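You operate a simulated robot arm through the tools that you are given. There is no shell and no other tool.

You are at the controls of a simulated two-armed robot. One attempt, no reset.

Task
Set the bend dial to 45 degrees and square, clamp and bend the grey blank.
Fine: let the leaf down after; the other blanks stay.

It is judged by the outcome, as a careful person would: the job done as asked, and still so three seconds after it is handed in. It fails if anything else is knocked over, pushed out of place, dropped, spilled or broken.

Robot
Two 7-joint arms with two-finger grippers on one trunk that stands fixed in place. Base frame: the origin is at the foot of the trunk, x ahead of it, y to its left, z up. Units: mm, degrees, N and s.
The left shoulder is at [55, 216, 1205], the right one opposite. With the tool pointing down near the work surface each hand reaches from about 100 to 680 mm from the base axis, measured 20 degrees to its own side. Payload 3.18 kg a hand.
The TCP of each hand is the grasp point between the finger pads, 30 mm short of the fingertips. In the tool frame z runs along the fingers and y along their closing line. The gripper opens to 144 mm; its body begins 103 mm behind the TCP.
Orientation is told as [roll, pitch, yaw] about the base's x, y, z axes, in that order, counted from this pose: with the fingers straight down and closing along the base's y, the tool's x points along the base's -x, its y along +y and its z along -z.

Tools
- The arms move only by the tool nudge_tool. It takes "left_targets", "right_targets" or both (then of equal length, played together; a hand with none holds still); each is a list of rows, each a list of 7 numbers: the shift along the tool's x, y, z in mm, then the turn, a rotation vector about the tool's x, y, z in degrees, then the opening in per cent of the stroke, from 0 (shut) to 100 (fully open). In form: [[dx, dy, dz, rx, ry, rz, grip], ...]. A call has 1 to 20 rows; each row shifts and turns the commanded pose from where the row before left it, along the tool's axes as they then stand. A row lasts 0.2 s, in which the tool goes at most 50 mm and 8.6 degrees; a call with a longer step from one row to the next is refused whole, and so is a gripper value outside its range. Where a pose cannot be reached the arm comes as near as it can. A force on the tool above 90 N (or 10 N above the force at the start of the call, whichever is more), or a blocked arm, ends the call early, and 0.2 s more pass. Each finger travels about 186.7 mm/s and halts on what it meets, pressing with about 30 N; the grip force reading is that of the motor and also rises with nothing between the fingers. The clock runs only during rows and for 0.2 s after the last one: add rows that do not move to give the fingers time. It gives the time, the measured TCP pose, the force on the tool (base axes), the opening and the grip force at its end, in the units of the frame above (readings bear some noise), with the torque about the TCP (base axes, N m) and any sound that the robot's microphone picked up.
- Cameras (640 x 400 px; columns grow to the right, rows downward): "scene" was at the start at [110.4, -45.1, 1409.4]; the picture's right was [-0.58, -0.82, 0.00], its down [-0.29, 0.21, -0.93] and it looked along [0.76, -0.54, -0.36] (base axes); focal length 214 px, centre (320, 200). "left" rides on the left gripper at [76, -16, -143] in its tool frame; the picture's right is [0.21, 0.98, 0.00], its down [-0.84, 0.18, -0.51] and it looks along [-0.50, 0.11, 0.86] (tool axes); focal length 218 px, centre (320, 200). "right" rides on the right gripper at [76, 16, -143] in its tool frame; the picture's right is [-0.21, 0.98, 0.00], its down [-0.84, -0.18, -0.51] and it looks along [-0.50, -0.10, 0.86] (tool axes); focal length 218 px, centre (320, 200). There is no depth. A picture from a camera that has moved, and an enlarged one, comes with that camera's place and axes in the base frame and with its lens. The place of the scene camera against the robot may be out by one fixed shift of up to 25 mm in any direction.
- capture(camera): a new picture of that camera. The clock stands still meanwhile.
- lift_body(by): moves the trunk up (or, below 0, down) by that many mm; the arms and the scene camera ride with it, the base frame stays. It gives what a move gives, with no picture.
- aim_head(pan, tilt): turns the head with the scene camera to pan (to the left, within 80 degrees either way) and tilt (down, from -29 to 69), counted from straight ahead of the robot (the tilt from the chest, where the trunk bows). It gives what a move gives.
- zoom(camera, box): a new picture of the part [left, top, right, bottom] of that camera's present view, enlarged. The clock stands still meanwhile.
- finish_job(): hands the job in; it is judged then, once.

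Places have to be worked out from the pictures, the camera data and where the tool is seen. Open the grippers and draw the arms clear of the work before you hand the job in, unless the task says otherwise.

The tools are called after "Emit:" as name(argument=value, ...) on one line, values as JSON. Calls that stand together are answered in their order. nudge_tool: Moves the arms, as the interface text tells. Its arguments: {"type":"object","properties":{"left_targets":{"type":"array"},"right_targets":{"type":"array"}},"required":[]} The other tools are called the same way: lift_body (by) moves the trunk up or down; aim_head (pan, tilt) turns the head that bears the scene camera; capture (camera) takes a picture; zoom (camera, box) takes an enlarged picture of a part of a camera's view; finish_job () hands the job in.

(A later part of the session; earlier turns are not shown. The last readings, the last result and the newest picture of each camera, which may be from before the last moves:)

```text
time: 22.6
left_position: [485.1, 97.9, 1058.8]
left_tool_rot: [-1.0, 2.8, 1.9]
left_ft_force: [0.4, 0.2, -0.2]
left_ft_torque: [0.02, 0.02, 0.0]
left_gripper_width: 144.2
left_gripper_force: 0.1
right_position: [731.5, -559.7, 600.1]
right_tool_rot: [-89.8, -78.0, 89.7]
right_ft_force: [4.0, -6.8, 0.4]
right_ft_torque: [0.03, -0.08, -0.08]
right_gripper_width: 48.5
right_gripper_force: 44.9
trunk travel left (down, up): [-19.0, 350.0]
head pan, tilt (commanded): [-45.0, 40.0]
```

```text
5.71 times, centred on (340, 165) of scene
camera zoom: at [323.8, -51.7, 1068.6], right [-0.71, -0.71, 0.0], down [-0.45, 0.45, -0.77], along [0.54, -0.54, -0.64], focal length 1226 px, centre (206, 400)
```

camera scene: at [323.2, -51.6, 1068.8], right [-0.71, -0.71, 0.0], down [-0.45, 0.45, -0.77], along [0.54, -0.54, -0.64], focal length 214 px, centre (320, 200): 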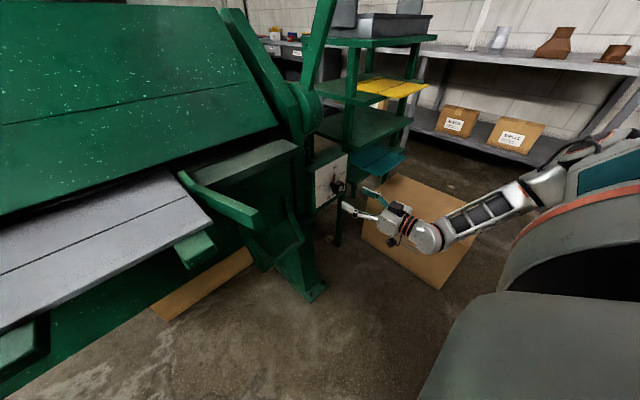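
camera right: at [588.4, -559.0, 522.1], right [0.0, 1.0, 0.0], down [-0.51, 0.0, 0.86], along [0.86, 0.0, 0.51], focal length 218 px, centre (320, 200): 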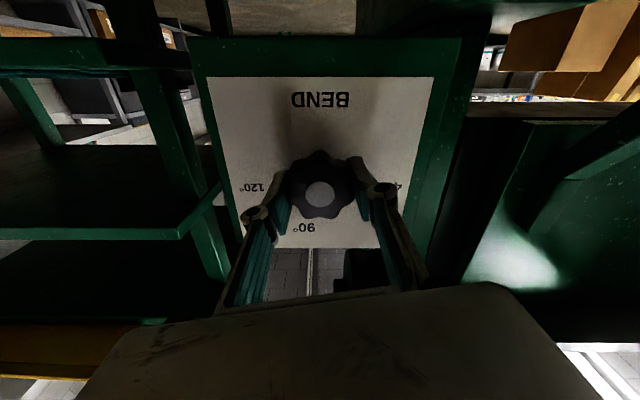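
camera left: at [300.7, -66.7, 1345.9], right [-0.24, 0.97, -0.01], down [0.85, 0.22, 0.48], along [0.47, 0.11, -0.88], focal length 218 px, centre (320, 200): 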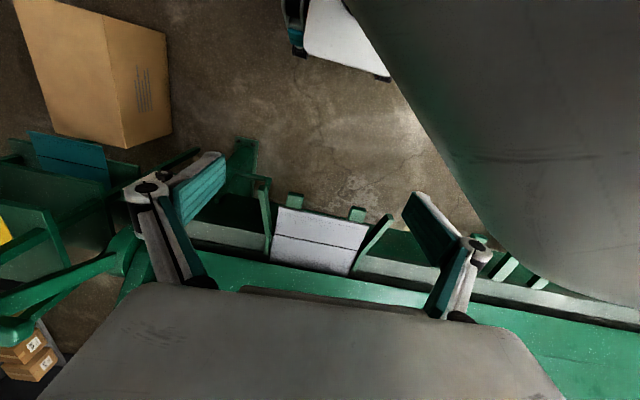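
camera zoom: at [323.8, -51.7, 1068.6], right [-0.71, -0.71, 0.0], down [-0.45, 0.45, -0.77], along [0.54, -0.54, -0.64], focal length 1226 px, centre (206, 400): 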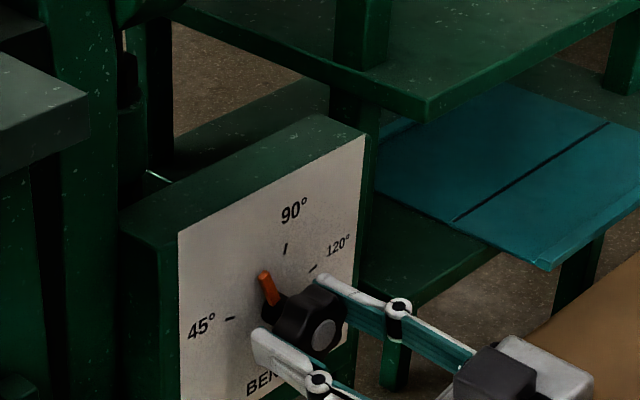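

The pointer follows the hand (now about 40° turned). I turn another 50° to bring it to the 45° mark.

Emit:
nudge_tool(right_targets=[[0, 0, 0, 0, 0, -8.3, 20], [0, 0, 0, 0, 0, -8.3, 20], [0, 0, 0, 0, 0, -8.3, 20], [0, 0, 0, 0, 0, -8.3, 20], [0, 0, 0, 0, 0, -8.3, 20], [0, 0, 0, 0, 0, -8.3, 20], [0, 0, 0, 0, 0, 0, 20], [0, 0, 0, 0, 0, 0, 20]])

Emit:
capture(camera="right")

Emit:
zoom(camera="scene", box=[300, 130, 380, 200])

```text
time: 24.4
left_position: [485.2, 97.6, 1059.3]
left_tool_rot: [-1.2, 2.9, 2.0]
left_ft_force: [-0.7, 0.1, -0.4]
left_ft_torque: [-0.05, 0.01, 0.01]
left_gripper_width: 144.1
left_gripper_force: 0.1
right_position: [729.4, -559.9, 601.0]
right_tool_rot: [-90.0, -28.2, 89.9]
right_ft_force: [13.7, -13.8, 5.1]
right_ft_torque: [0.0, -0.03, -0.14]
right_gripper_width: 48.6
right_gripper_force: 45.1
trunk travel left (down, up): [-19.0, 350.0]
head pan, tilt (commanded): [-45.0, 40.0]
```

```text
taken
camera right: at [588.3, -618.8, 549.8], right [0.0, 0.65, -0.76], down [-0.51, 0.66, 0.56], along [0.86, 0.39, 0.33], focal length 218 px, centre (320, 200)
```

right: 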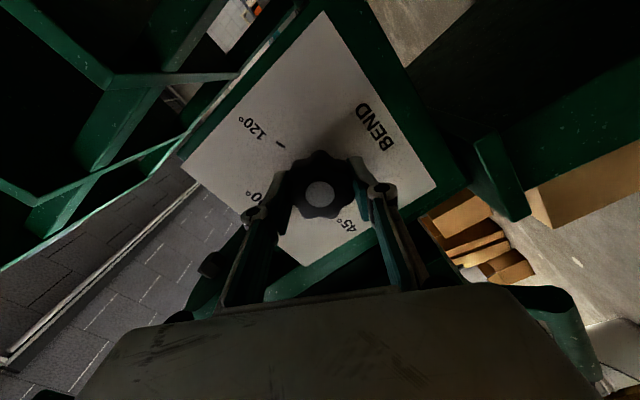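

```text
5.71 times, centred on (340, 165) of scene
camera zoom: at [324.0, -51.7, 1068.5], right [-0.71, -0.71, 0.0], down [-0.46, 0.45, -0.77], along [0.54, -0.54, -0.64], focal length 1226 px, centre (206, 400)
```

zoom: 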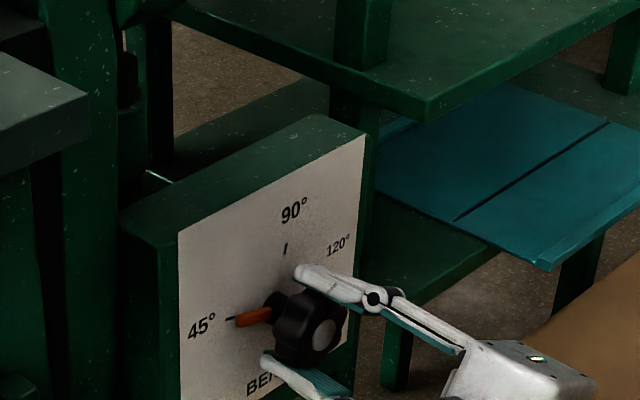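

The pointer lies at the 45° mark. I open the fingers and back straight off to check it face-on.

Emit:
nudge_tool(right_targets=[[0, 0, 0, 0, 0, 0, 40], [0, 0, 0, 0, 0, 0, 70], [0, 0, 0, 0, 0, 0, 70], [0, 0, -15, 0, 0, 0, 70], [0, 0, -25, 0, 0, 0, 70], [0, 0, -25, 0, 0, 0, 70], [0, 0, 0, 0, 0, 0, 70]])

Emit:
capture(camera="right")

Emit:
zoom(camera="right", box=[200, 50, 440, 220])

Emit:
zoom(camera="scene", box=[300, 130, 380, 200])

```text
time: 26.0
left_position: [484.9, 100.0, 1057.9]
left_tool_rot: [-1.0, 2.8, 1.9]
left_ft_force: [-0.8, 0.3, 0.4]
left_ft_torque: [0.0, -0.04, 0.03]
left_gripper_width: 144.1
left_gripper_force: 0.1
right_position: [664.5, -557.6, 599.6]
right_tool_rot: [-90.1, -28.3, 89.8]
right_ft_force: [0.2, -0.3, -0.2]
right_ft_torque: [-0.01, 0.02, 0.0]
right_gripper_width: 100.9
right_gripper_force: 0.0
trunk travel left (down, up): [-19.0, 350.0]
head pan, tilt (commanded): [-45.0, 40.0]
```

```text
taken
camera right: at [522.8, -617.0, 550.0], right [0.0, 0.65, -0.76], down [-0.51, 0.66, 0.56], along [0.86, 0.39, 0.33], focal length 218 px, centre (320, 200)
```

right: 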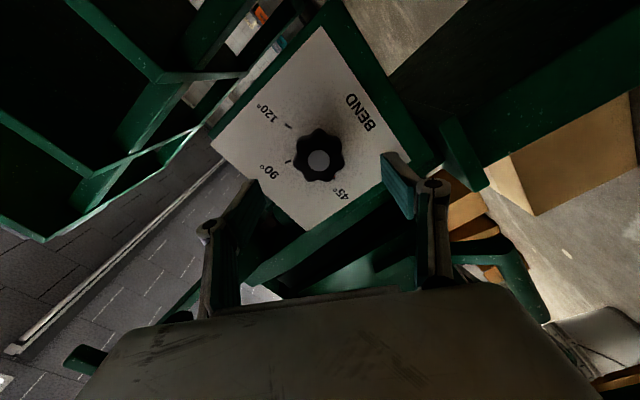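

```text
2.35 times, centred on (320, 135) of right
camera zoom: at [522.8, -617.0, 550.0], right [0.0, 0.65, -0.76], down [-0.51, 0.66, 0.56], along [0.86, 0.39, 0.33], focal length 514 px, centre (320, 353)
```

zoom: 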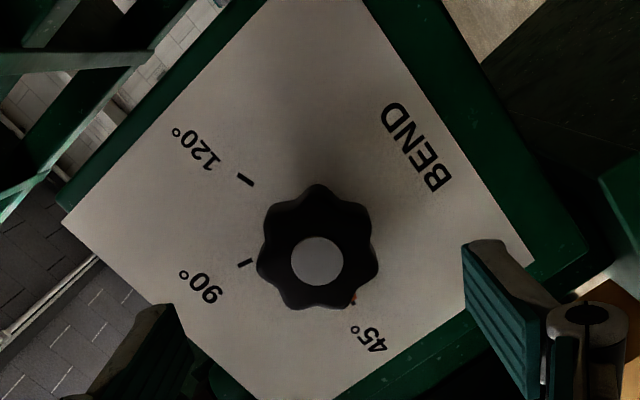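

```text
5.71 times, centred on (340, 165) of scene
camera zoom: at [323.6, -51.4, 1068.6], right [-0.71, -0.71, 0.0], down [-0.45, 0.45, -0.77], along [0.54, -0.54, -0.64], focal length 1226 px, centre (206, 400)
```

zoom: 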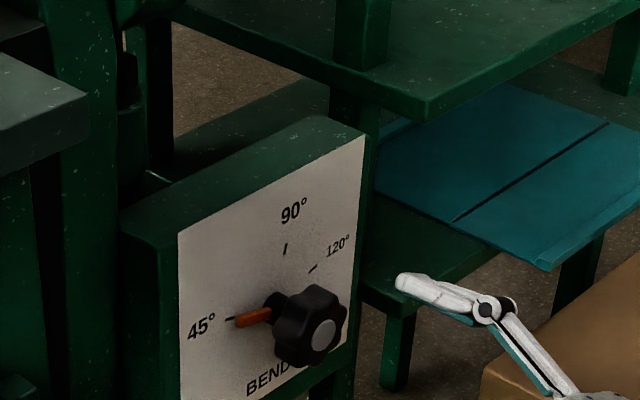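

I zoom more tightly on pointer and marks to judge the setting precisely.

Emit:
zoom(camera="scene", box=[320, 155, 350, 195])

Emit:
zoom(camera="right", box=[280, 110, 370, 200])

```text
10.00 times, centred on (335, 175) of scene
camera zoom: at [323.6, -51.4, 1068.6], right [-0.71, -0.71, 0.0], down [-0.45, 0.45, -0.77], along [0.54, -0.54, -0.64], focal length 2145 px, centre (170, 450)
```

zoom: 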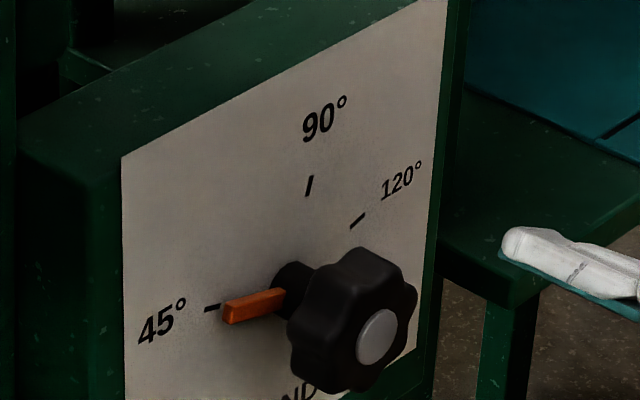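

```text
4.44 times, centred on (325, 155) of right
camera zoom: at [522.8, -617.0, 550.0], right [0.0, 0.65, -0.76], down [-0.51, 0.66, 0.56], along [0.86, 0.39, 0.33], focal length 970 px, centre (298, 400)
```

zoom: 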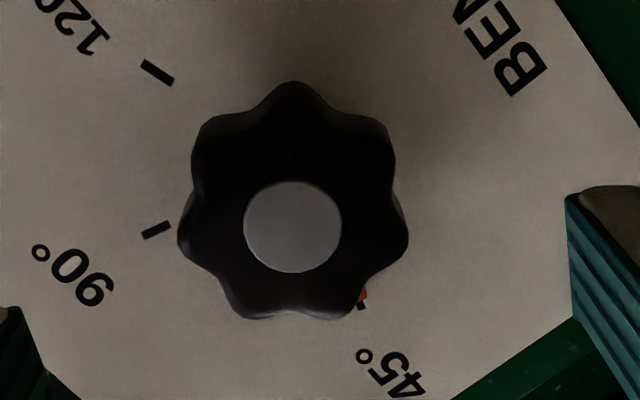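

Pointer and 45° mark coincide within about a degree, so the dial is set. I roll the right hand back to neutral, and turn the head to study the blank and the gap under the beam.

Emit:
nudge_tool(right_targets=[[0, 0, -10, 0, 0, 8, 70], [0, 0, -5, 0, 0, 8, 70], [0, 0, 0, 0, 0, 8, 70], [0, 0, 0, 0, 0, 8, 70], [0, 0, 0, 0, 0, 8, 70], [0, 0, 0, 0, 0, 8, 70], [0, 0, 0, 0, 0, 8, 70], [0, 0, 0, 0, 0, 5.8, 70], [0, 0, 0, 0, 0, 0, 70]])

Emit:
aim_head(pan=0, tilt=30)

Emit:
capture(camera="scene")

Emit:
zoom(camera="scene", box=[180, 130, 460, 330])

```text
time: 28.0
left_position: [485.1, 98.8, 1058.1]
left_tool_rot: [-1.0, 2.8, 1.8]
left_ft_force: [-0.3, -0.2, 0.1]
left_ft_torque: [-0.01, -0.01, -0.01]
left_gripper_width: 143.8
left_gripper_force: 0.0
right_position: [649.0, -558.3, 598.4]
right_tool_rot: [68.8, -89.8, -68.7]
right_ft_force: [-1.0, 1.0, 0.0]
right_ft_torque: [-0.03, 0.0, 0.01]
right_gripper_width: 100.7
right_gripper_force: 0.1
trunk travel left (down, up): [-19.0, 350.0]
head pan, tilt (commanded): [-45.0, 40.0]
```

```text
time: 29.1
left_position: [483.7, 99.5, 1059.4]
left_tool_rot: [-1.4, 2.8, 1.4]
left_ft_force: [-6.4, 61.1, 12.3]
left_ft_torque: [-10.55, 0.06, -5.43]
left_gripper_width: 144.1
left_gripper_force: 0.1
right_position: [649.4, -559.2, 599.4]
right_tool_rot: [57.0, -90.0, -57.0]
right_ft_force: [-0.3, 0.3, -0.6]
right_ft_torque: [0.0, 0.0, 0.02]
right_gripper_width: 100.7
right_gripper_force: 0.0
trunk travel left (down, up): [-19.0, 350.0]
head pan, tilt (commanded): [0.0, 30.0]
```

```text
taken
camera scene: at [346.4, -22.6, 1077.7], right [-0.35, -0.94, 0.0], down [-0.52, 0.2, -0.83], along [0.78, -0.29, -0.56], focal length 214 px, centre (320, 200)
```

scene: 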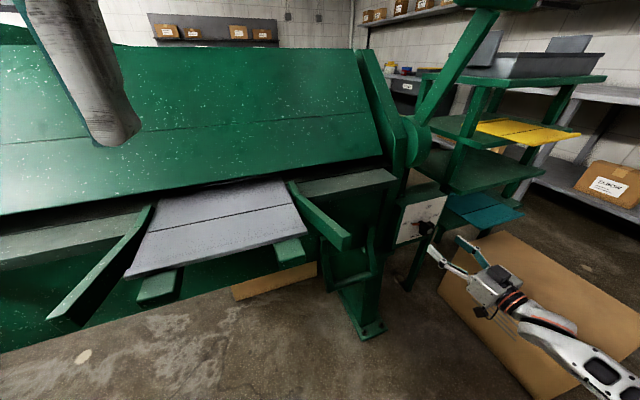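

```text
2.00 times, centred on (320, 230) of scene
camera zoom: at [346.4, -22.6, 1077.7], right [-0.35, -0.94, 0.0], down [-0.52, 0.2, -0.83], along [0.78, -0.29, -0.56], focal length 429 px, centre (320, 140)
```

zoom: 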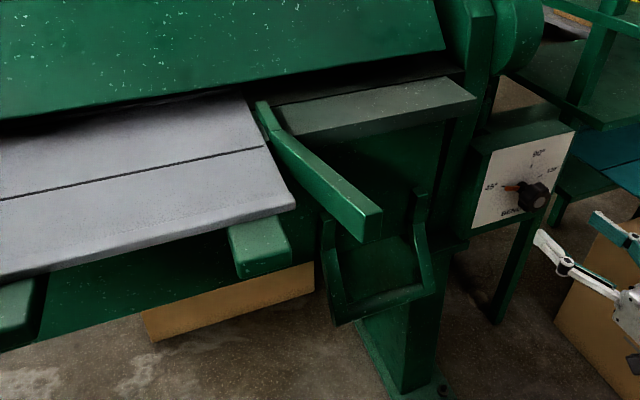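

Dial reads 45° clearly here too. The head bumped the left wrist again while panning, so I move the left hand forward-left first, then raise the trunk.

Emit:
nudge_tool(left_targets=[[-10, 20, 0, 0, 0, 0, 100], [-10, 30, 0, 0, 0, 0, 100], [-10, 40, 0, 0, 0, 0, 100], [-10, 40, 0, 0, 0, 0, 100], [0, 40, 0, 0, 0, 0, 100], [0, 30, 0, 0, 0, 0, 100], [0, 0, 0, 0, 0, 0, 100]])

Emit:
capture(camera="scene")

```text
time: 30.7
left_position: [500.1, 268.3, 996.4]
left_tool_rot: [-1.3, 2.7, 2.0]
left_ft_force: [0.6, 0.3, 0.2]
left_ft_torque: [0.0, -0.03, -0.06]
left_gripper_width: 143.8
left_gripper_force: 0.2
left hand out of reach, approached as far as the arm can: row 1, 2, 3, 4, 5, 6
right_position: [650.6, -558.8, 599.4]
right_tool_rot: [48.3, -89.9, -48.4]
right_ft_force: [0.2, 0.8, 0.2]
right_ft_torque: [0.0, 0.02, -0.01]
right_gripper_width: 100.5
right_gripper_force: 0.1
trunk travel left (down, up): [-19.0, 350.0]
head pan, tilt (commanded): [0.0, 30.0]
```

```text
taken
camera scene: at [353.9, 9.0, 1083.9], right [0.0, -1.0, 0.0], down [-0.5, 0.0, -0.87], along [0.87, 0.0, -0.5], focal length 214 px, centre (320, 200)
```

scene: 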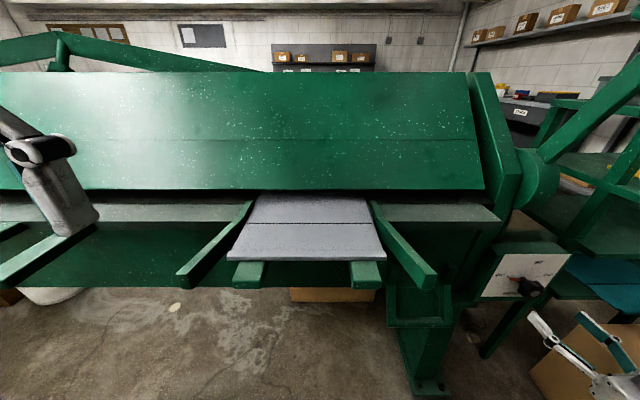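

Good frontal view of the blank now. I zoom in on the blank, its line, the guides and the gap.

Emit:
zoom(camera="scene", box=[210, 180, 410, 300])

Emit:
zoom(camera="scene", box=[230, 180, 390, 230])

Emit:
zoom(camera="scene", box=[360, 170, 560, 340])

```text
3.20 times, centred on (310, 240) of scene
camera zoom: at [353.9, 9.0, 1083.9], right [0.0, -1.0, 0.0], down [-0.5, 0.0, -0.87], along [0.87, 0.0, -0.5], focal length 686 px, centre (352, 72)
```

zoom: 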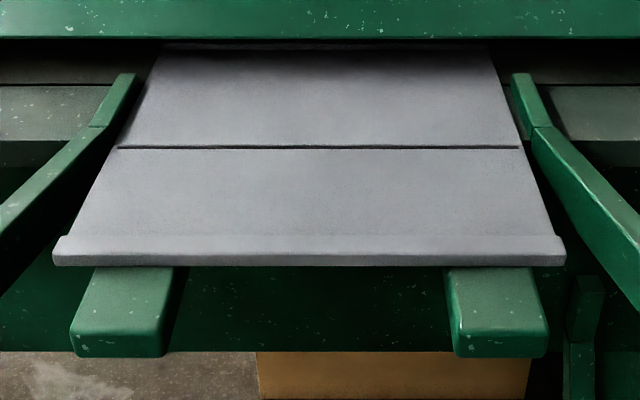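

```text
4.00 times, centred on (310, 205) of scene
camera zoom: at [353.9, 9.0, 1083.9], right [0.0, -1.0, 0.0], down [-0.5, 0.0, -0.87], along [0.87, 0.0, -0.5], focal length 858 px, centre (360, 180)
```

zoom: 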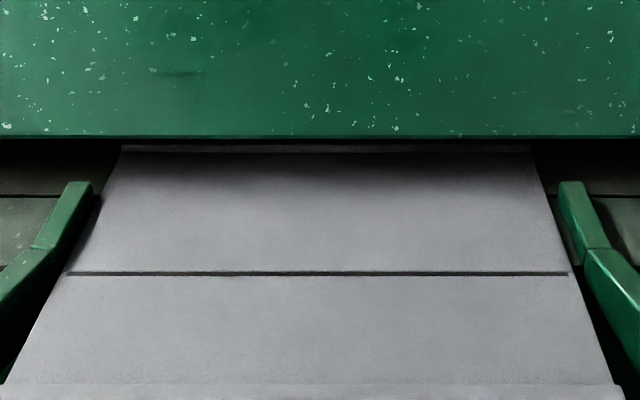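

```text
2.35 times, centred on (460, 255) of scene
camera zoom: at [353.9, 9.0, 1083.9], right [0.0, -1.0, 0.0], down [-0.5, 0.0, -0.87], along [0.87, 0.0, -0.5], focal length 505 px, centre (-9, 71)
```

zoom: 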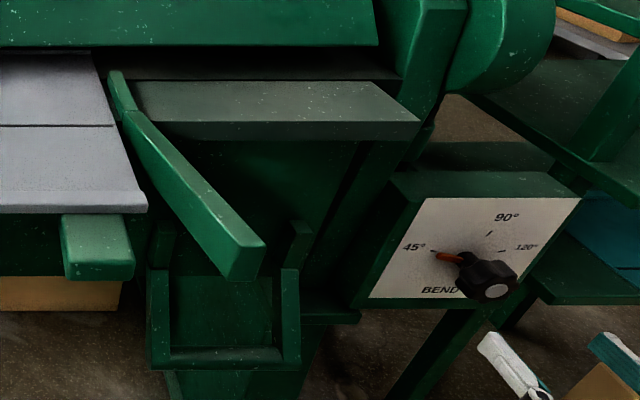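

The blank is not visibly skewed: its axis is parallel to x, centred at y≈+11 in the guides (5 mm play each side); back edge ≈ x 828, line ≈ x 708, front lip ≈ x 617, while the seam between leaf and bed is at x≈787. So it needs to be slid in about 80 mm, presumably to back stops. I bring the left hand forward first, away from the head, checking its reach.

Emit:
nudge_tool(left_targets=[[-20, 0, 0, 0, -0.5, 0.3, 100], [-20, 0, 0, 0, -0.5, 0.3, 100], [-20, 0, 0, -0.4, -0.5, 0.4, 100], [-20, 0, 0, -0.4, -0.5, 0.4, 100], [-20, 0, 0, -0.4, -0.5, 0.4, 80], [-20, 0, 0, 0, -0.3, 0.2, 70], [-20, 0, 0, 0, 0, 0, 60], [0, 0, 0, 0, 0, 0, 50]])

Emit:
capture(camera="scene")

```text
time: 32.5
left_position: [622.4, 238.9, 958.0]
left_tool_rot: [0.0, -0.2, 0.1]
left_ft_force: [0.1, -0.2, -0.1]
left_ft_torque: [0.01, 0.0, -0.02]
left_gripper_width: 72.0
left_gripper_force: 0.0
left hand out of reach, approached as far as the arm can: row 1, 2, 3, 4, 5, 6, 7
right_position: [650.2, -557.5, 599.8]
right_tool_rot: [53.8, -89.9, -53.9]
right_ft_force: [-0.3, -0.5, 0.8]
right_ft_torque: [0.01, -0.01, -0.01]
right_gripper_width: 100.5
right_gripper_force: 0.1
trunk travel left (down, up): [-19.0, 350.0]
head pan, tilt (commanded): [0.0, 30.0]
```

```text
taken
camera scene: at [354.1, 8.6, 1083.9], right [0.0, -1.0, 0.0], down [-0.5, 0.0, -0.87], along [0.87, 0.0, -0.5], focal length 214 px, centre (320, 200)
```

scene: 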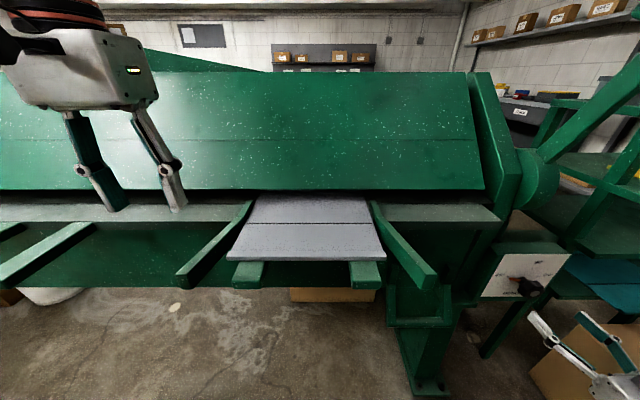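

The left arm is at a joint limit in this bowed trunk position (it keeps sinking), so I raise the trunk 130 mm to restore its range; both hands ride straight up through free space.

Emit:
lift_body(by=130)

Emit:
capture(camera="scene")

```text
time: 34.1
left_position: [581.9, 240.4, 1163.0]
left_tool_rot: [0.0, -9.5, 0.2]
left_ft_force: [0.3, -0.2, 0.2]
left_ft_torque: [-0.02, 0.02, 0.0]
left_gripper_width: 72.3
left_gripper_force: 0.0
right_position: [650.9, -558.0, 726.3]
right_tool_rot: [9.8, -89.8, -9.9]
right_ft_force: [-0.3, 0.0, -0.4]
right_ft_torque: [-0.04, -0.05, 0.0]
right_gripper_width: 100.8
right_gripper_force: 0.1
trunk travel left (down, up): [-149.0, 220.0]
head pan, tilt (commanded): [0.0, 30.0]
```

```text
taken
camera scene: at [223.0, 9.1, 1250.0], right [0.0, -1.0, 0.0], down [-0.5, 0.0, -0.87], along [0.87, 0.0, -0.5], focal length 214 px, centre (320, 200)
```

scene: 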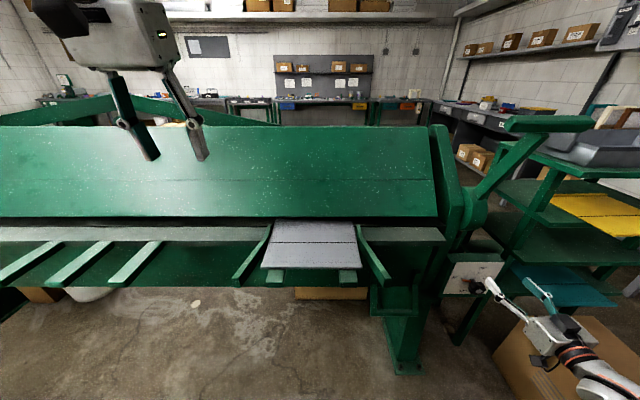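

Trunk is up; the left hand at (582, 240, 1163) was merely at its reach limit up there. I bring it down and across toward the blank's centreline, staying above the guides.

Emit:
nudge_tool(left_targets=[[0, -10, 20, 0, 0, 0, 50], [0, -28, 20, 0, 0, 0, 50], [0, -28, 20, 0, 0, 0, 50], [0, -28, 20, 0, 0, 0, 50], [0, -28, 20, 0, 0, 0, 50], [0, -28, 20, 0, 0, 0, 50], [0, -28, 20, 0, 0, 0, 50], [0, -28, 20, 0, 0, 0, 50], [0, -23, 0, 0, 0, 0, 50], [0, 0, 0, 0, 0, 0, 50]])

Emit:
capture(camera="left")

Emit:
capture(camera="scene")

```text
time: 36.3
left_position: [608.3, 10.9, 1009.0]
left_tool_rot: [0.0, -9.9, 0.2]
left_ft_force: [0.5, 1.0, -0.1]
left_ft_torque: [0.02, 0.02, -0.02]
left_gripper_width: 72.1
left_gripper_force: 0.1
right_position: [650.1, -558.2, 728.3]
right_tool_rot: [52.7, -89.9, -52.8]
right_ft_force: [0.6, -0.3, -0.6]
right_ft_torque: [-0.05, 0.0, 0.0]
right_gripper_width: 100.7
right_gripper_force: 0.1
trunk travel left (down, up): [-149.0, 220.0]
head pan, tilt (commanded): [0.0, 30.0]
```

```text
taken
camera left: at [507.9, -6.4, 1135.0], right [-0.21, 0.98, -0.04], down [0.74, 0.18, 0.64], along [0.63, 0.11, -0.77], focal length 218 px, centre (320, 200)
```

left: 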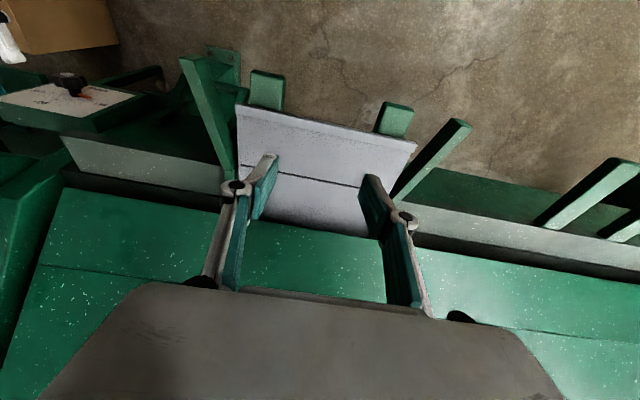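

```text
taken
camera scene: at [221.7, 8.6, 1250.6], right [0.0, -1.0, 0.0], down [-0.5, 0.0, -0.87], along [0.87, 0.0, -0.5], focal length 214 px, centre (320, 200)
```

scene: 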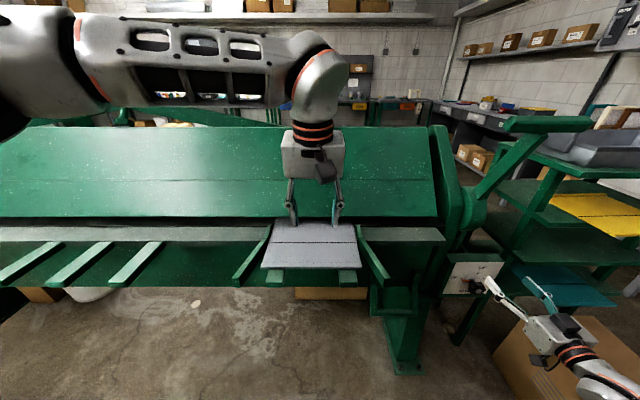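

Left hand is over the blank at (608, 11, 1009), pitched −10°. I zoom in with its camera to locate the front lip and the two supports precisely.

Emit:
zoom(camera="left", box=[210, 50, 450, 250])

Emit:
zoom(camera="scene", box=[220, 190, 420, 310])

```text
2.00 times, centred on (330, 150) of left
camera zoom: at [507.9, -6.4, 1135.0], right [-0.21, 0.98, -0.04], down [0.74, 0.18, 0.64], along [0.63, 0.11, -0.77], focal length 436 px, centre (300, 300)
```

zoom: 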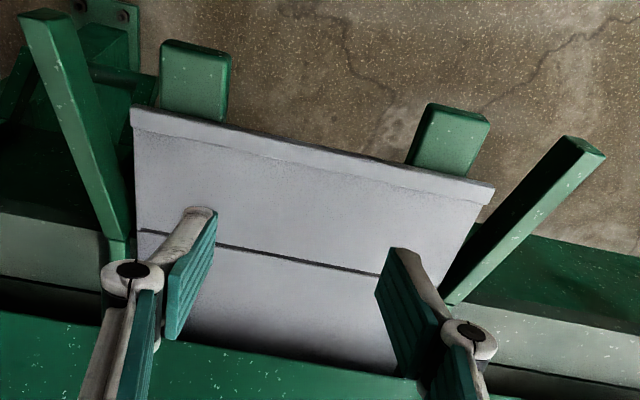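

```text
3.20 times, centred on (320, 250) of scene
camera zoom: at [221.7, 8.6, 1250.6], right [0.0, -1.0, 0.0], down [-0.5, 0.0, -0.87], along [0.87, 0.0, -0.5], focal length 686 px, centre (320, 40)
```

zoom: 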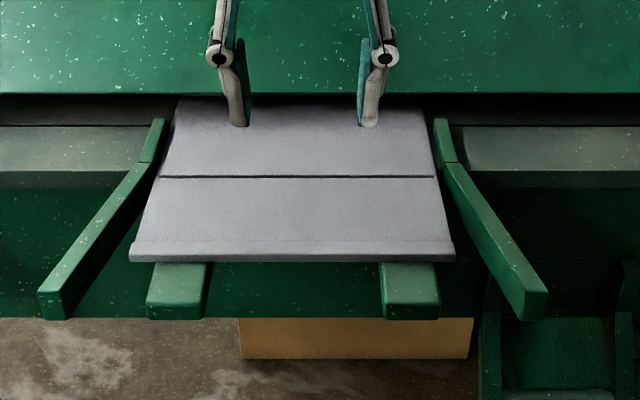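

Left-camera triangulation (two views) gives the blank's front lip at x≈618, y from −106 to +147 (centre +20), z≈844, and supports with inner edges at y −47 and +84 reaching to x≈578. I straighten the tool, move to (588, 20) and come down in front of the lip between the supports.

Emit:
nudge_tool(left_targets=[[21.2, 9, 5.4, 0, 5, 0, 50], [0, 0, 0, 0, 4.9, 0, 50], [0, 0, 20, 0, 0, 0, 50], [0, 0, 25, 0, 0, 0, 50], [0, 0, 25, 0, 0, 0, 50], [0, 0, 25, 0, 0, 0, 50], [0, 0, 0, 0, 0, 0, 50]])

Emit:
capture(camera="left")

Emit:
zoom(camera="scene", box=[220, 190, 420, 310])

```text
time: 37.9
left_position: [588.3, 19.9, 905.2]
left_tool_rot: [0.0, 0.1, 0.1]
left_ft_force: [0.2, 0.3, 0.5]
left_ft_torque: [0.01, 0.01, 0.0]
left_gripper_width: 72.0
left_gripper_force: 0.1
right_position: [651.3, -559.4, 729.8]
right_tool_rot: [71.9, -89.9, -71.9]
right_ft_force: [0.1, -0.8, -0.3]
right_ft_torque: [0.01, 0.01, 0.0]
right_gripper_width: 100.9
right_gripper_force: 0.1
trunk travel left (down, up): [-149.0, 220.0]
head pan, tilt (commanded): [0.0, 30.0]
```

```text
taken
camera left: at [510.8, 2.4, 1046.8], right [-0.21, 0.98, 0.0], down [0.84, 0.18, 0.51], along [0.49, 0.11, -0.86], focal length 218 px, centre (320, 200)
```

left: 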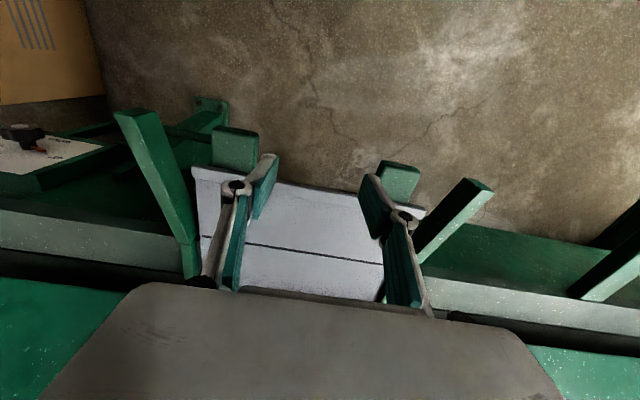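

```text
3.20 times, centred on (320, 250) of scene
camera zoom: at [221.3, 8.7, 1250.8], right [0.0, -1.0, 0.0], down [-0.5, 0.0, -0.87], along [0.87, 0.0, -0.5], focal length 686 px, centre (320, 40)
```

zoom: 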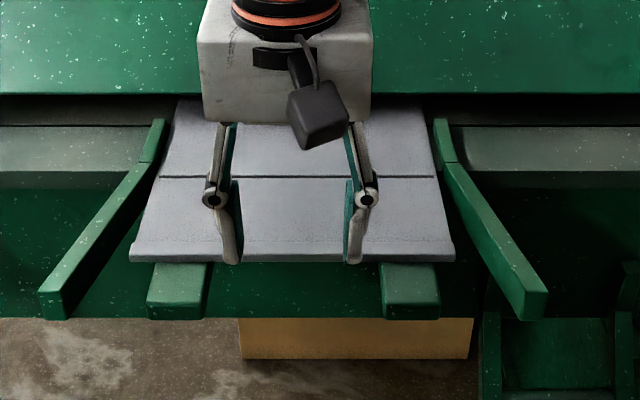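

Fingers are centred in front of the lip between the supports. I lower to TCP z≈852 (tips ≈822) so the finger sides face the lip.

Emit:
nudge_tool(left_targets=[[0, 0, 15, 0, 0, 0, 50], [0, 0, 15, 0, 0, 0, 50], [0, 0, 15, 0, 0, 0, 50], [0, 0, 8, 0, 0, 0, 50], [0, 0, 0, 0, 0, 0, 50]])

Emit:
capture(camera="left")

Emit:
zoom(camera="scene", box=[220, 190, 420, 310])

```text
time: 39.1
left_position: [587.5, 19.7, 851.6]
left_tool_rot: [0.0, 0.1, 0.2]
left_ft_force: [-0.1, -0.4, 0.6]
left_ft_torque: [-0.02, 0.01, 0.01]
left_gripper_width: 72.0
left_gripper_force: 0.0
right_position: [650.2, -558.9, 730.0]
right_tool_rot: [54.1, -89.9, -54.0]
right_ft_force: [-0.6, 0.2, -0.3]
right_ft_torque: [0.02, -0.02, 0.0]
right_gripper_width: 100.5
right_gripper_force: 0.0
trunk travel left (down, up): [-149.0, 220.0]
head pan, tilt (commanded): [0.0, 30.0]
```

```text
taken
camera left: at [510.2, 2.5, 992.9], right [-0.21, 0.98, 0.0], down [0.84, 0.18, 0.51], along [0.49, 0.11, -0.86], focal length 218 px, centre (320, 200)
```

left: 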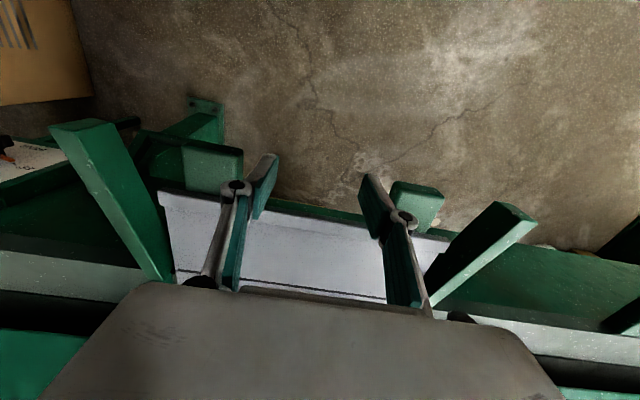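

```text
3.20 times, centred on (320, 250) of scene
camera zoom: at [221.6, 8.7, 1250.7], right [0.0, -1.0, 0.0], down [-0.5, 0.0, -0.87], along [0.87, 0.0, -0.5], focal length 686 px, centre (320, 40)
```

zoom: 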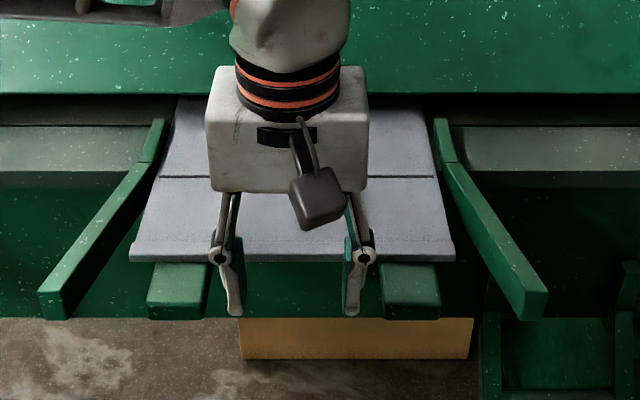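

No contact yet; fingers stand in front of the lip. I push slowly forward (tool −x) 15 mm and watch the force.

Emit:
nudge_tool(left_targets=[[-5, 0, 0, 0, 0, 0, 50], [-5, 0, 0, 0, 0, 0, 50], [-5, 0, 0, 0, 0, 0, 50], [0, 0, 0, 0, 0, 0, 50]])

Emit:
nudge_tool(left_targets=[[-4, 0, 0, 0, 0, 0, 50], [-4, 0, 0, 0, 0, 0, 50], [-4, 0, 0, 0, 0, 0, 50], [0, 0, 0, 0, 0, 0, 50]])

Emit:
zoom(camera="scene", box=[220, 190, 420, 310])

```text
time: 40.1
left_position: [602.8, 19.4, 852.4]
left_tool_rot: [0.0, 0.1, 0.2]
left_ft_force: [-1.4, 0.5, 0.6]
left_ft_torque: [0.02, 0.01, -0.01]
left_gripper_width: 71.9
left_gripper_force: 0.1
right_position: [650.2, -559.1, 729.9]
right_tool_rot: [52.5, -89.9, -52.3]
right_ft_force: [-0.2, -0.9, 0.3]
right_ft_torque: [-0.04, -0.03, 0.03]
right_gripper_width: 100.8
right_gripper_force: 0.2
trunk travel left (down, up): [-149.0, 220.0]
head pan, tilt (commanded): [0.0, 30.0]
```

```text
time: 41.1
left_position: [615.6, 19.1, 850.8]
left_tool_rot: [0.0, 0.1, 0.1]
left_ft_force: [-1.5, -0.9, 1.9]
left_ft_torque: [-0.02, -0.01, -0.04]
left_gripper_width: 71.8
left_gripper_force: 0.4
right_position: [651.1, -559.5, 729.3]
right_tool_rot: [53.8, -89.8, -54.0]
right_ft_force: [-0.3, -0.2, -0.3]
right_ft_torque: [0.01, 0.0, -0.02]
right_gripper_width: 101.1
right_gripper_force: 0.0
trunk travel left (down, up): [-149.0, 220.0]
head pan, tilt (commanded): [0.0, 30.0]
```

```text
3.20 times, centred on (320, 250) of scene
camera zoom: at [221.5, 8.7, 1250.6], right [0.0, -1.0, 0.0], down [-0.5, 0.0, -0.87], along [0.87, 0.0, -0.5], focal length 686 px, centre (320, 40)
```

zoom: 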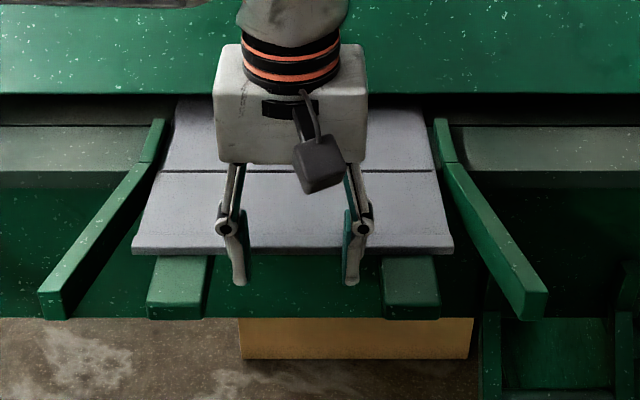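

The blank slides with the hand under only 1.5 N (moved ≈8 mm so far, line ≈ x 716). I continue in small pushes, watching for a stop.

Emit:
nudge_tool(left_targets=[[-3, 0, 0, 0, 0, 0, 50], [-3, 0, 0, 0, 0, 0, 50], [-3, 0, 0, 0, 0, 0, 50], [-3, 0, 0, 0, 0, 0, 50], [0, 0, 0, 0, 0, 0, 50]])

Emit:
nudge_tool(left_targets=[[-3, 0, 0, 0, 0, 0, 50], [-3, 0, 0, 0, 0, 0, 50], [-3, 0, 0, 0, 0, 0, 50], [-3, 0, 0, 0, 0, 0, 50], [0, 0, 0, 0, 0, 0, 50]])

Emit:
zoom(camera="scene", box=[220, 190, 420, 310])

Emit:
capture(camera="left")

```text
time: 42.3
left_position: [625.7, 18.9, 851.1]
left_tool_rot: [0.0, 0.1, 0.3]
left_ft_force: [0.3, 0.5, 0.2]
left_ft_torque: [0.01, 0.03, 0.03]
left_gripper_width: 72.0
left_gripper_force: 0.0
right_position: [650.2, -558.8, 729.8]
right_tool_rot: [53.2, -89.8, -53.4]
right_ft_force: [0.3, 0.1, 0.2]
right_ft_torque: [-0.01, 0.02, 0.0]
right_gripper_width: 100.6
right_gripper_force: 0.1
trunk travel left (down, up): [-149.0, 220.0]
head pan, tilt (commanded): [0.0, 30.0]
```

```text
time: 43.5
left_position: [638.0, 19.2, 851.0]
left_tool_rot: [0.0, 0.1, 0.2]
left_ft_force: [-0.4, -0.4, -0.3]
left_ft_torque: [0.0, 0.02, 0.01]
left_gripper_width: 72.1
left_gripper_force: 0.1
right_position: [650.8, -558.6, 729.7]
right_tool_rot: [53.2, -89.9, -53.2]
right_ft_force: [-1.0, 0.0, 0.1]
right_ft_torque: [-0.07, 0.02, -0.02]
right_gripper_width: 100.7
right_gripper_force: 0.1
trunk travel left (down, up): [-149.0, 220.0]
head pan, tilt (commanded): [0.0, 30.0]
```

```text
3.20 times, centred on (320, 250) of scene
camera zoom: at [221.6, 8.7, 1250.6], right [0.0, -1.0, 0.0], down [-0.5, 0.0, -0.87], along [0.87, 0.0, -0.5], focal length 686 px, centre (320, 40)
```

zoom: 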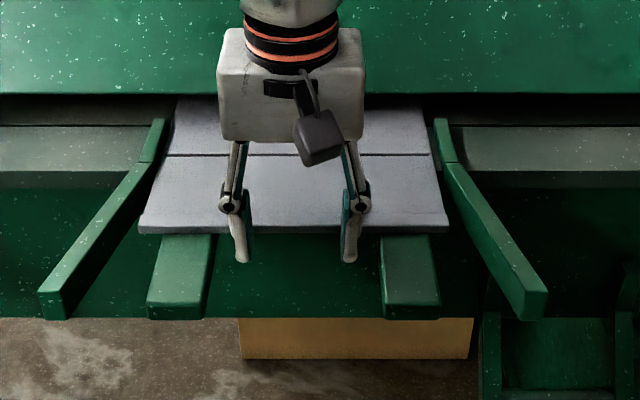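

```text
taken
camera left: at [561.1, 2.2, 992.8], right [-0.21, 0.98, 0.0], down [0.84, 0.18, 0.51], along [0.49, 0.11, -0.86], focal length 218 px, centre (320, 200)
```

left: 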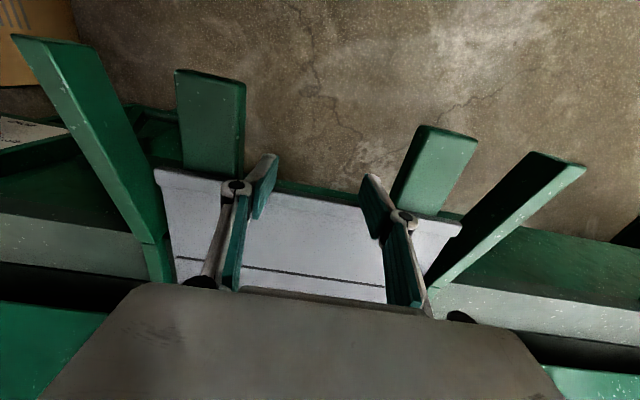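

The blank travels with the hand and stays level; line now ≈ x 738, about 50 mm short of the seam at x≈788. I keep pushing in short strokes.

Emit:
nudge_tool(left_targets=[[-3, 0, 0, 0, 0, 0, 50], [-3, 0, 0, 0, 0, 0, 50], [-3, 0, 0, 0, 0, 0, 50], [-3, 0, 0, 0, 0, 0, 50], [0, 0, 0, 0, 0, 0, 50]])

Emit:
nudge_tool(left_targets=[[-3, 0, 0, 0, 0, 0, 50], [-3, 0, 0, 0, 0, 0, 50], [-3, 0, 0, 0, 0, 0, 50], [-3, 0, 0, 0, 0, 0, 50], [0, 0, 0, 0, 0, 0, 50]])

Emit:
zoom(camera="scene", box=[220, 190, 420, 310])

```text
time: 44.7
left_position: [650.1, 19.3, 850.4]
left_tool_rot: [-0.1, 0.2, 0.1]
left_ft_force: [0.0, 0.0, -0.8]
left_ft_torque: [0.0, -0.01, 0.01]
left_gripper_width: 72.2
left_gripper_force: 0.1
right_position: [651.7, -559.2, 729.4]
right_tool_rot: [51.5, -89.8, -51.6]
right_ft_force: [-0.1, 0.3, 0.7]
right_ft_torque: [0.0, -0.04, -0.03]
right_gripper_width: 101.0
right_gripper_force: 0.0
trunk travel left (down, up): [-149.0, 220.0]
head pan, tilt (commanded): [0.0, 30.0]
```

```text
time: 45.9
left_position: [662.3, 20.3, 851.3]
left_tool_rot: [0.0, 0.1, 0.2]
left_ft_force: [0.0, 0.3, 0.7]
left_ft_torque: [0.02, 0.01, 0.04]
left_gripper_width: 72.1
left_gripper_force: 0.7
right_position: [651.1, -559.8, 729.1]
right_tool_rot: [54.0, -89.9, -54.0]
right_ft_force: [0.5, 1.2, -0.5]
right_ft_torque: [0.01, 0.02, 0.0]
right_gripper_width: 101.0
right_gripper_force: 0.0
trunk travel left (down, up): [-149.0, 220.0]
head pan, tilt (commanded): [0.0, 30.0]
```

```text
3.20 times, centred on (320, 250) of scene
camera zoom: at [221.5, 8.7, 1250.6], right [0.0, -1.0, 0.0], down [-0.5, 0.0, -0.87], along [0.87, 0.0, -0.5], focal length 686 px, centre (320, 40)
```

zoom: 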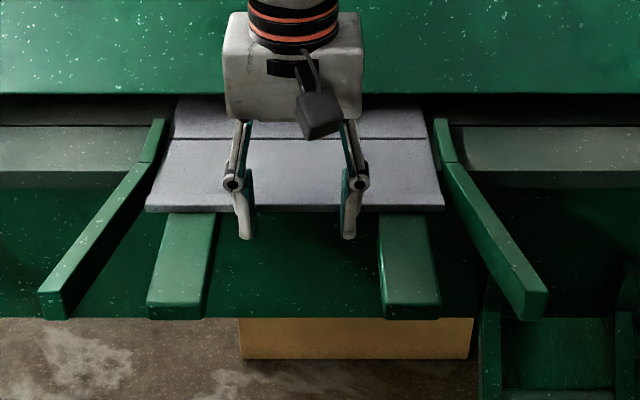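

Line ≈ x 762, still moving freely. Next strokes are shorter as I near the seam.

Emit:
nudge_tool(left_targets=[[-2.5, 0, 0, 0, 0, 0, 50], [-2.5, 0, 0, 0, 0, 0, 50], [-2.5, 0, 0, 0, 0, 0, 50], [-2.5, 0, 0, 0, 0, 0, 50], [0, 0, 0, 0, 0, 0, 50]])

Emit:
nudge_tool(left_targets=[[-2, 0, 0, 0, 0, 0, 50], [-2, 0, 0, 0, 0, 0, 50], [-2, 0, 0, 0, 0, 0, 50], [0, 0, 0, 0, 0, 0, 50]])

Emit:
zoom(camera="scene", box=[240, 200, 400, 280])

```text
time: 47.1
left_position: [673.8, 19.6, 851.3]
left_tool_rot: [0.0, 0.1, 0.3]
left_ft_force: [-0.8, 0.8, 0.9]
left_ft_torque: [-0.01, 0.05, 0.02]
left_gripper_width: 72.1
left_gripper_force: 0.6
right_position: [651.2, -558.9, 729.8]
right_tool_rot: [55.4, -89.9, -55.5]
right_ft_force: [0.8, 1.1, -0.3]
right_ft_torque: [0.02, -0.01, 0.02]
right_gripper_width: 100.8
right_gripper_force: 0.0
trunk travel left (down, up): [-149.0, 220.0]
head pan, tilt (commanded): [0.0, 30.0]
```

```text
time: 48.1
left_position: [677.6, 19.7, 851.9]
left_tool_rot: [0.0, 0.1, 0.0]
left_ft_force: [0.0, 0.0, 0.1]
left_ft_torque: [0.0, 0.02, 0.02]
left_gripper_width: 72.1
left_gripper_force: 0.0
right_position: [651.1, -558.7, 728.1]
right_tool_rot: [54.2, -89.8, -54.3]
right_ft_force: [0.1, 1.2, 0.7]
right_ft_torque: [-0.02, -0.03, -0.01]
right_gripper_width: 100.5
right_gripper_force: 0.1
trunk travel left (down, up): [-149.0, 220.0]
head pan, tilt (commanded): [0.0, 30.0]
```

```text
4.00 times, centred on (320, 240) of scene
camera zoom: at [221.5, 8.7, 1250.6], right [0.0, -1.0, 0.0], down [-0.5, 0.0, -0.87], along [0.87, 0.0, -0.5], focal length 858 px, centre (320, 40)
```

zoom: 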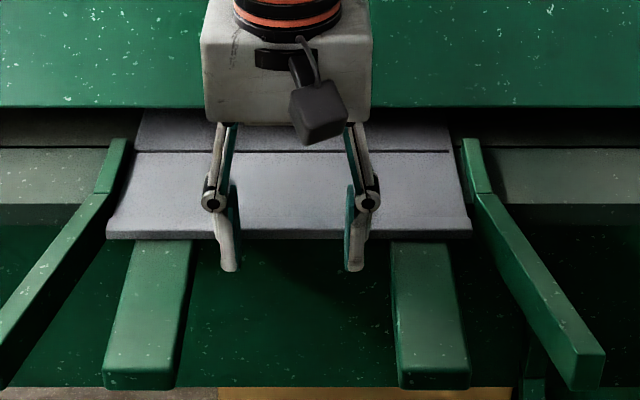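

Line ≈ x 776 and still no resistance; about 10–12 mm to go to the seam. I push in 4 mm strokes.

Emit:
nudge_tool(left_targets=[[-2, 0, 0, 0, 0, 0, 50], [-2, 0, 0, 0, 0, 0, 50], [0, 0, 0, 0, 0, 0, 50]])

Emit:
nudge_tool(left_targets=[[-2, 0, 0, 0, 0, 0, 50], [-2, 0, 0, 0, 0, 0, 50], [0, 0, 0, 0, 0, 0, 50]])

Emit:
zoom(camera="scene", box=[240, 200, 400, 280])

Emit:
capture(camera="left")

```text
time: 48.9
left_position: [683.0, 18.6, 852.5]
left_tool_rot: [-0.1, 0.1, 0.1]
left_ft_force: [-0.8, -0.1, 1.2]
left_ft_torque: [0.03, 0.0, -0.03]
left_gripper_width: 72.1
left_gripper_force: 0.0
right_position: [650.9, -558.4, 729.5]
right_tool_rot: [53.5, -89.9, -53.6]
right_ft_force: [0.2, -0.4, 0.3]
right_ft_torque: [-0.05, -0.01, -0.01]
right_gripper_width: 100.6
right_gripper_force: 0.3
trunk travel left (down, up): [-149.0, 220.0]
head pan, tilt (commanded): [0.0, 30.0]
```

```text
time: 49.7
left_position: [687.2, 18.2, 851.2]
left_tool_rot: [0.1, 0.1, 0.2]
left_ft_force: [-0.8, -0.3, 0.7]
left_ft_torque: [0.03, 0.02, 0.05]
left_gripper_width: 72.1
left_gripper_force: 0.8
right_position: [650.7, -559.2, 729.8]
right_tool_rot: [54.1, -89.8, -54.1]
right_ft_force: [-0.5, 0.8, 0.6]
right_ft_torque: [-0.03, 0.02, -0.02]
right_gripper_width: 100.8
right_gripper_force: 0.0
trunk travel left (down, up): [-149.0, 220.0]
head pan, tilt (commanded): [0.0, 30.0]
```

```text
4.00 times, centred on (320, 240) of scene
camera zoom: at [221.5, 8.7, 1250.6], right [0.0, -1.0, 0.0], down [-0.5, 0.0, -0.87], along [0.87, 0.0, -0.5], focal length 858 px, centre (320, 40)
```

zoom: 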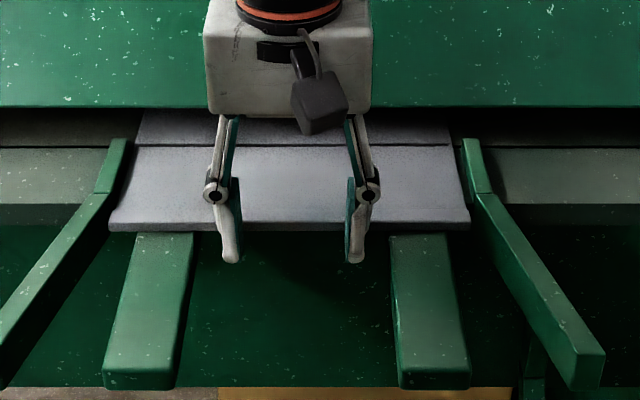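

```text
taken
camera left: at [609.9, 1.5, 993.3], right [-0.21, 0.98, 0.0], down [0.84, 0.18, 0.51], along [0.49, 0.11, -0.86], focal length 218 px, centre (320, 200)
```

left: 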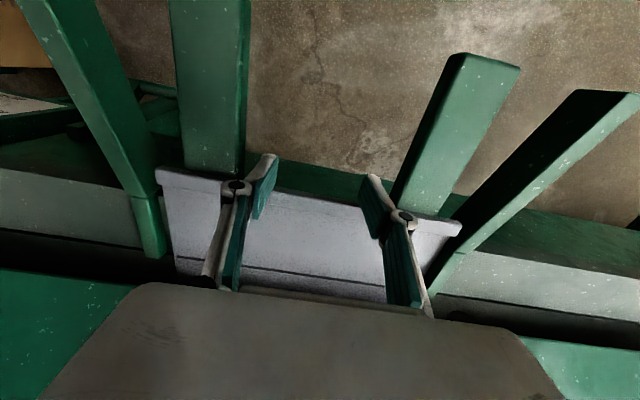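

The line is almost over the seam. I zoom with the left camera to compare line and seam on both sides.

Emit:
zoom(camera="left", box=[100, 200, 260, 300])

Emit:
zoom(camera="left", box=[360, 220, 520, 330])

Emit:
zoom(camera="scene", box=[260, 210, 320, 250])

Emit:
zoom(camera="scene", box=[320, 210, 380, 250])

```text
4.00 times, centred on (180, 250) of left
camera zoom: at [609.9, 1.5, 993.3], right [-0.21, 0.98, 0.0], down [0.84, 0.18, 0.51], along [0.49, 0.11, -0.86], focal length 873 px, centre (880, 0)
```

zoom: 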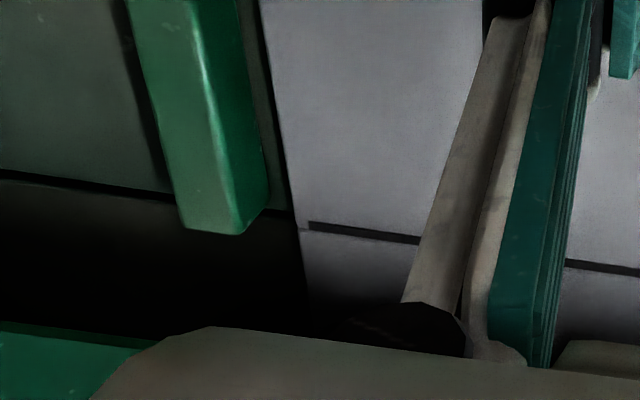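

```text
3.64 times, centred on (440, 275) of left
camera zoom: at [609.9, 1.5, 993.3], right [-0.21, 0.98, 0.0], down [0.84, 0.18, 0.51], along [0.49, 0.11, -0.86], focal length 794 px, centre (-116, -73)
```

zoom: 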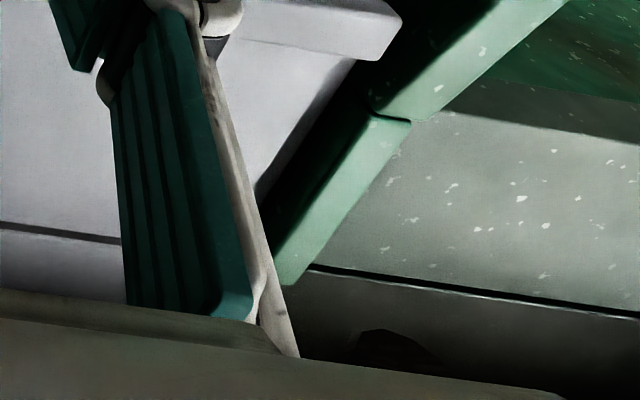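

```text
10.00 times, centred on (290, 230) of scene
camera zoom: at [221.5, 8.7, 1250.6], right [0.0, -1.0, 0.0], down [-0.5, 0.0, -0.87], along [0.87, 0.0, -0.5], focal length 2145 px, centre (620, -100)
```

zoom: 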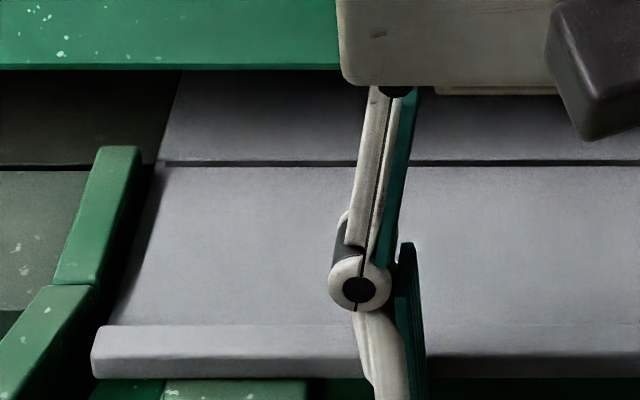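

```text
10.00 times, centred on (350, 230) of scene
camera zoom: at [221.5, 8.7, 1250.6], right [0.0, -1.0, 0.0], down [-0.5, 0.0, -0.87], along [0.87, 0.0, -0.5], focal length 2145 px, centre (20, -100)
```

zoom: 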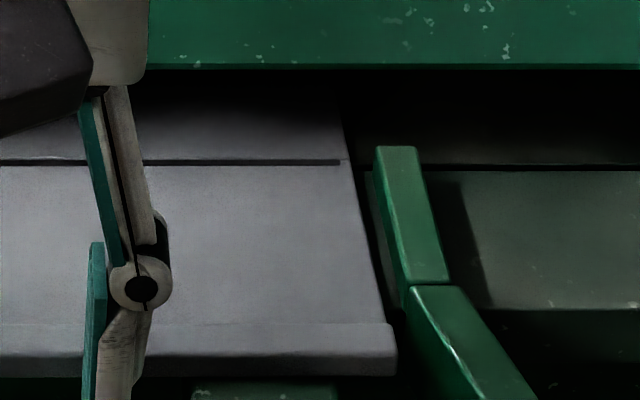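

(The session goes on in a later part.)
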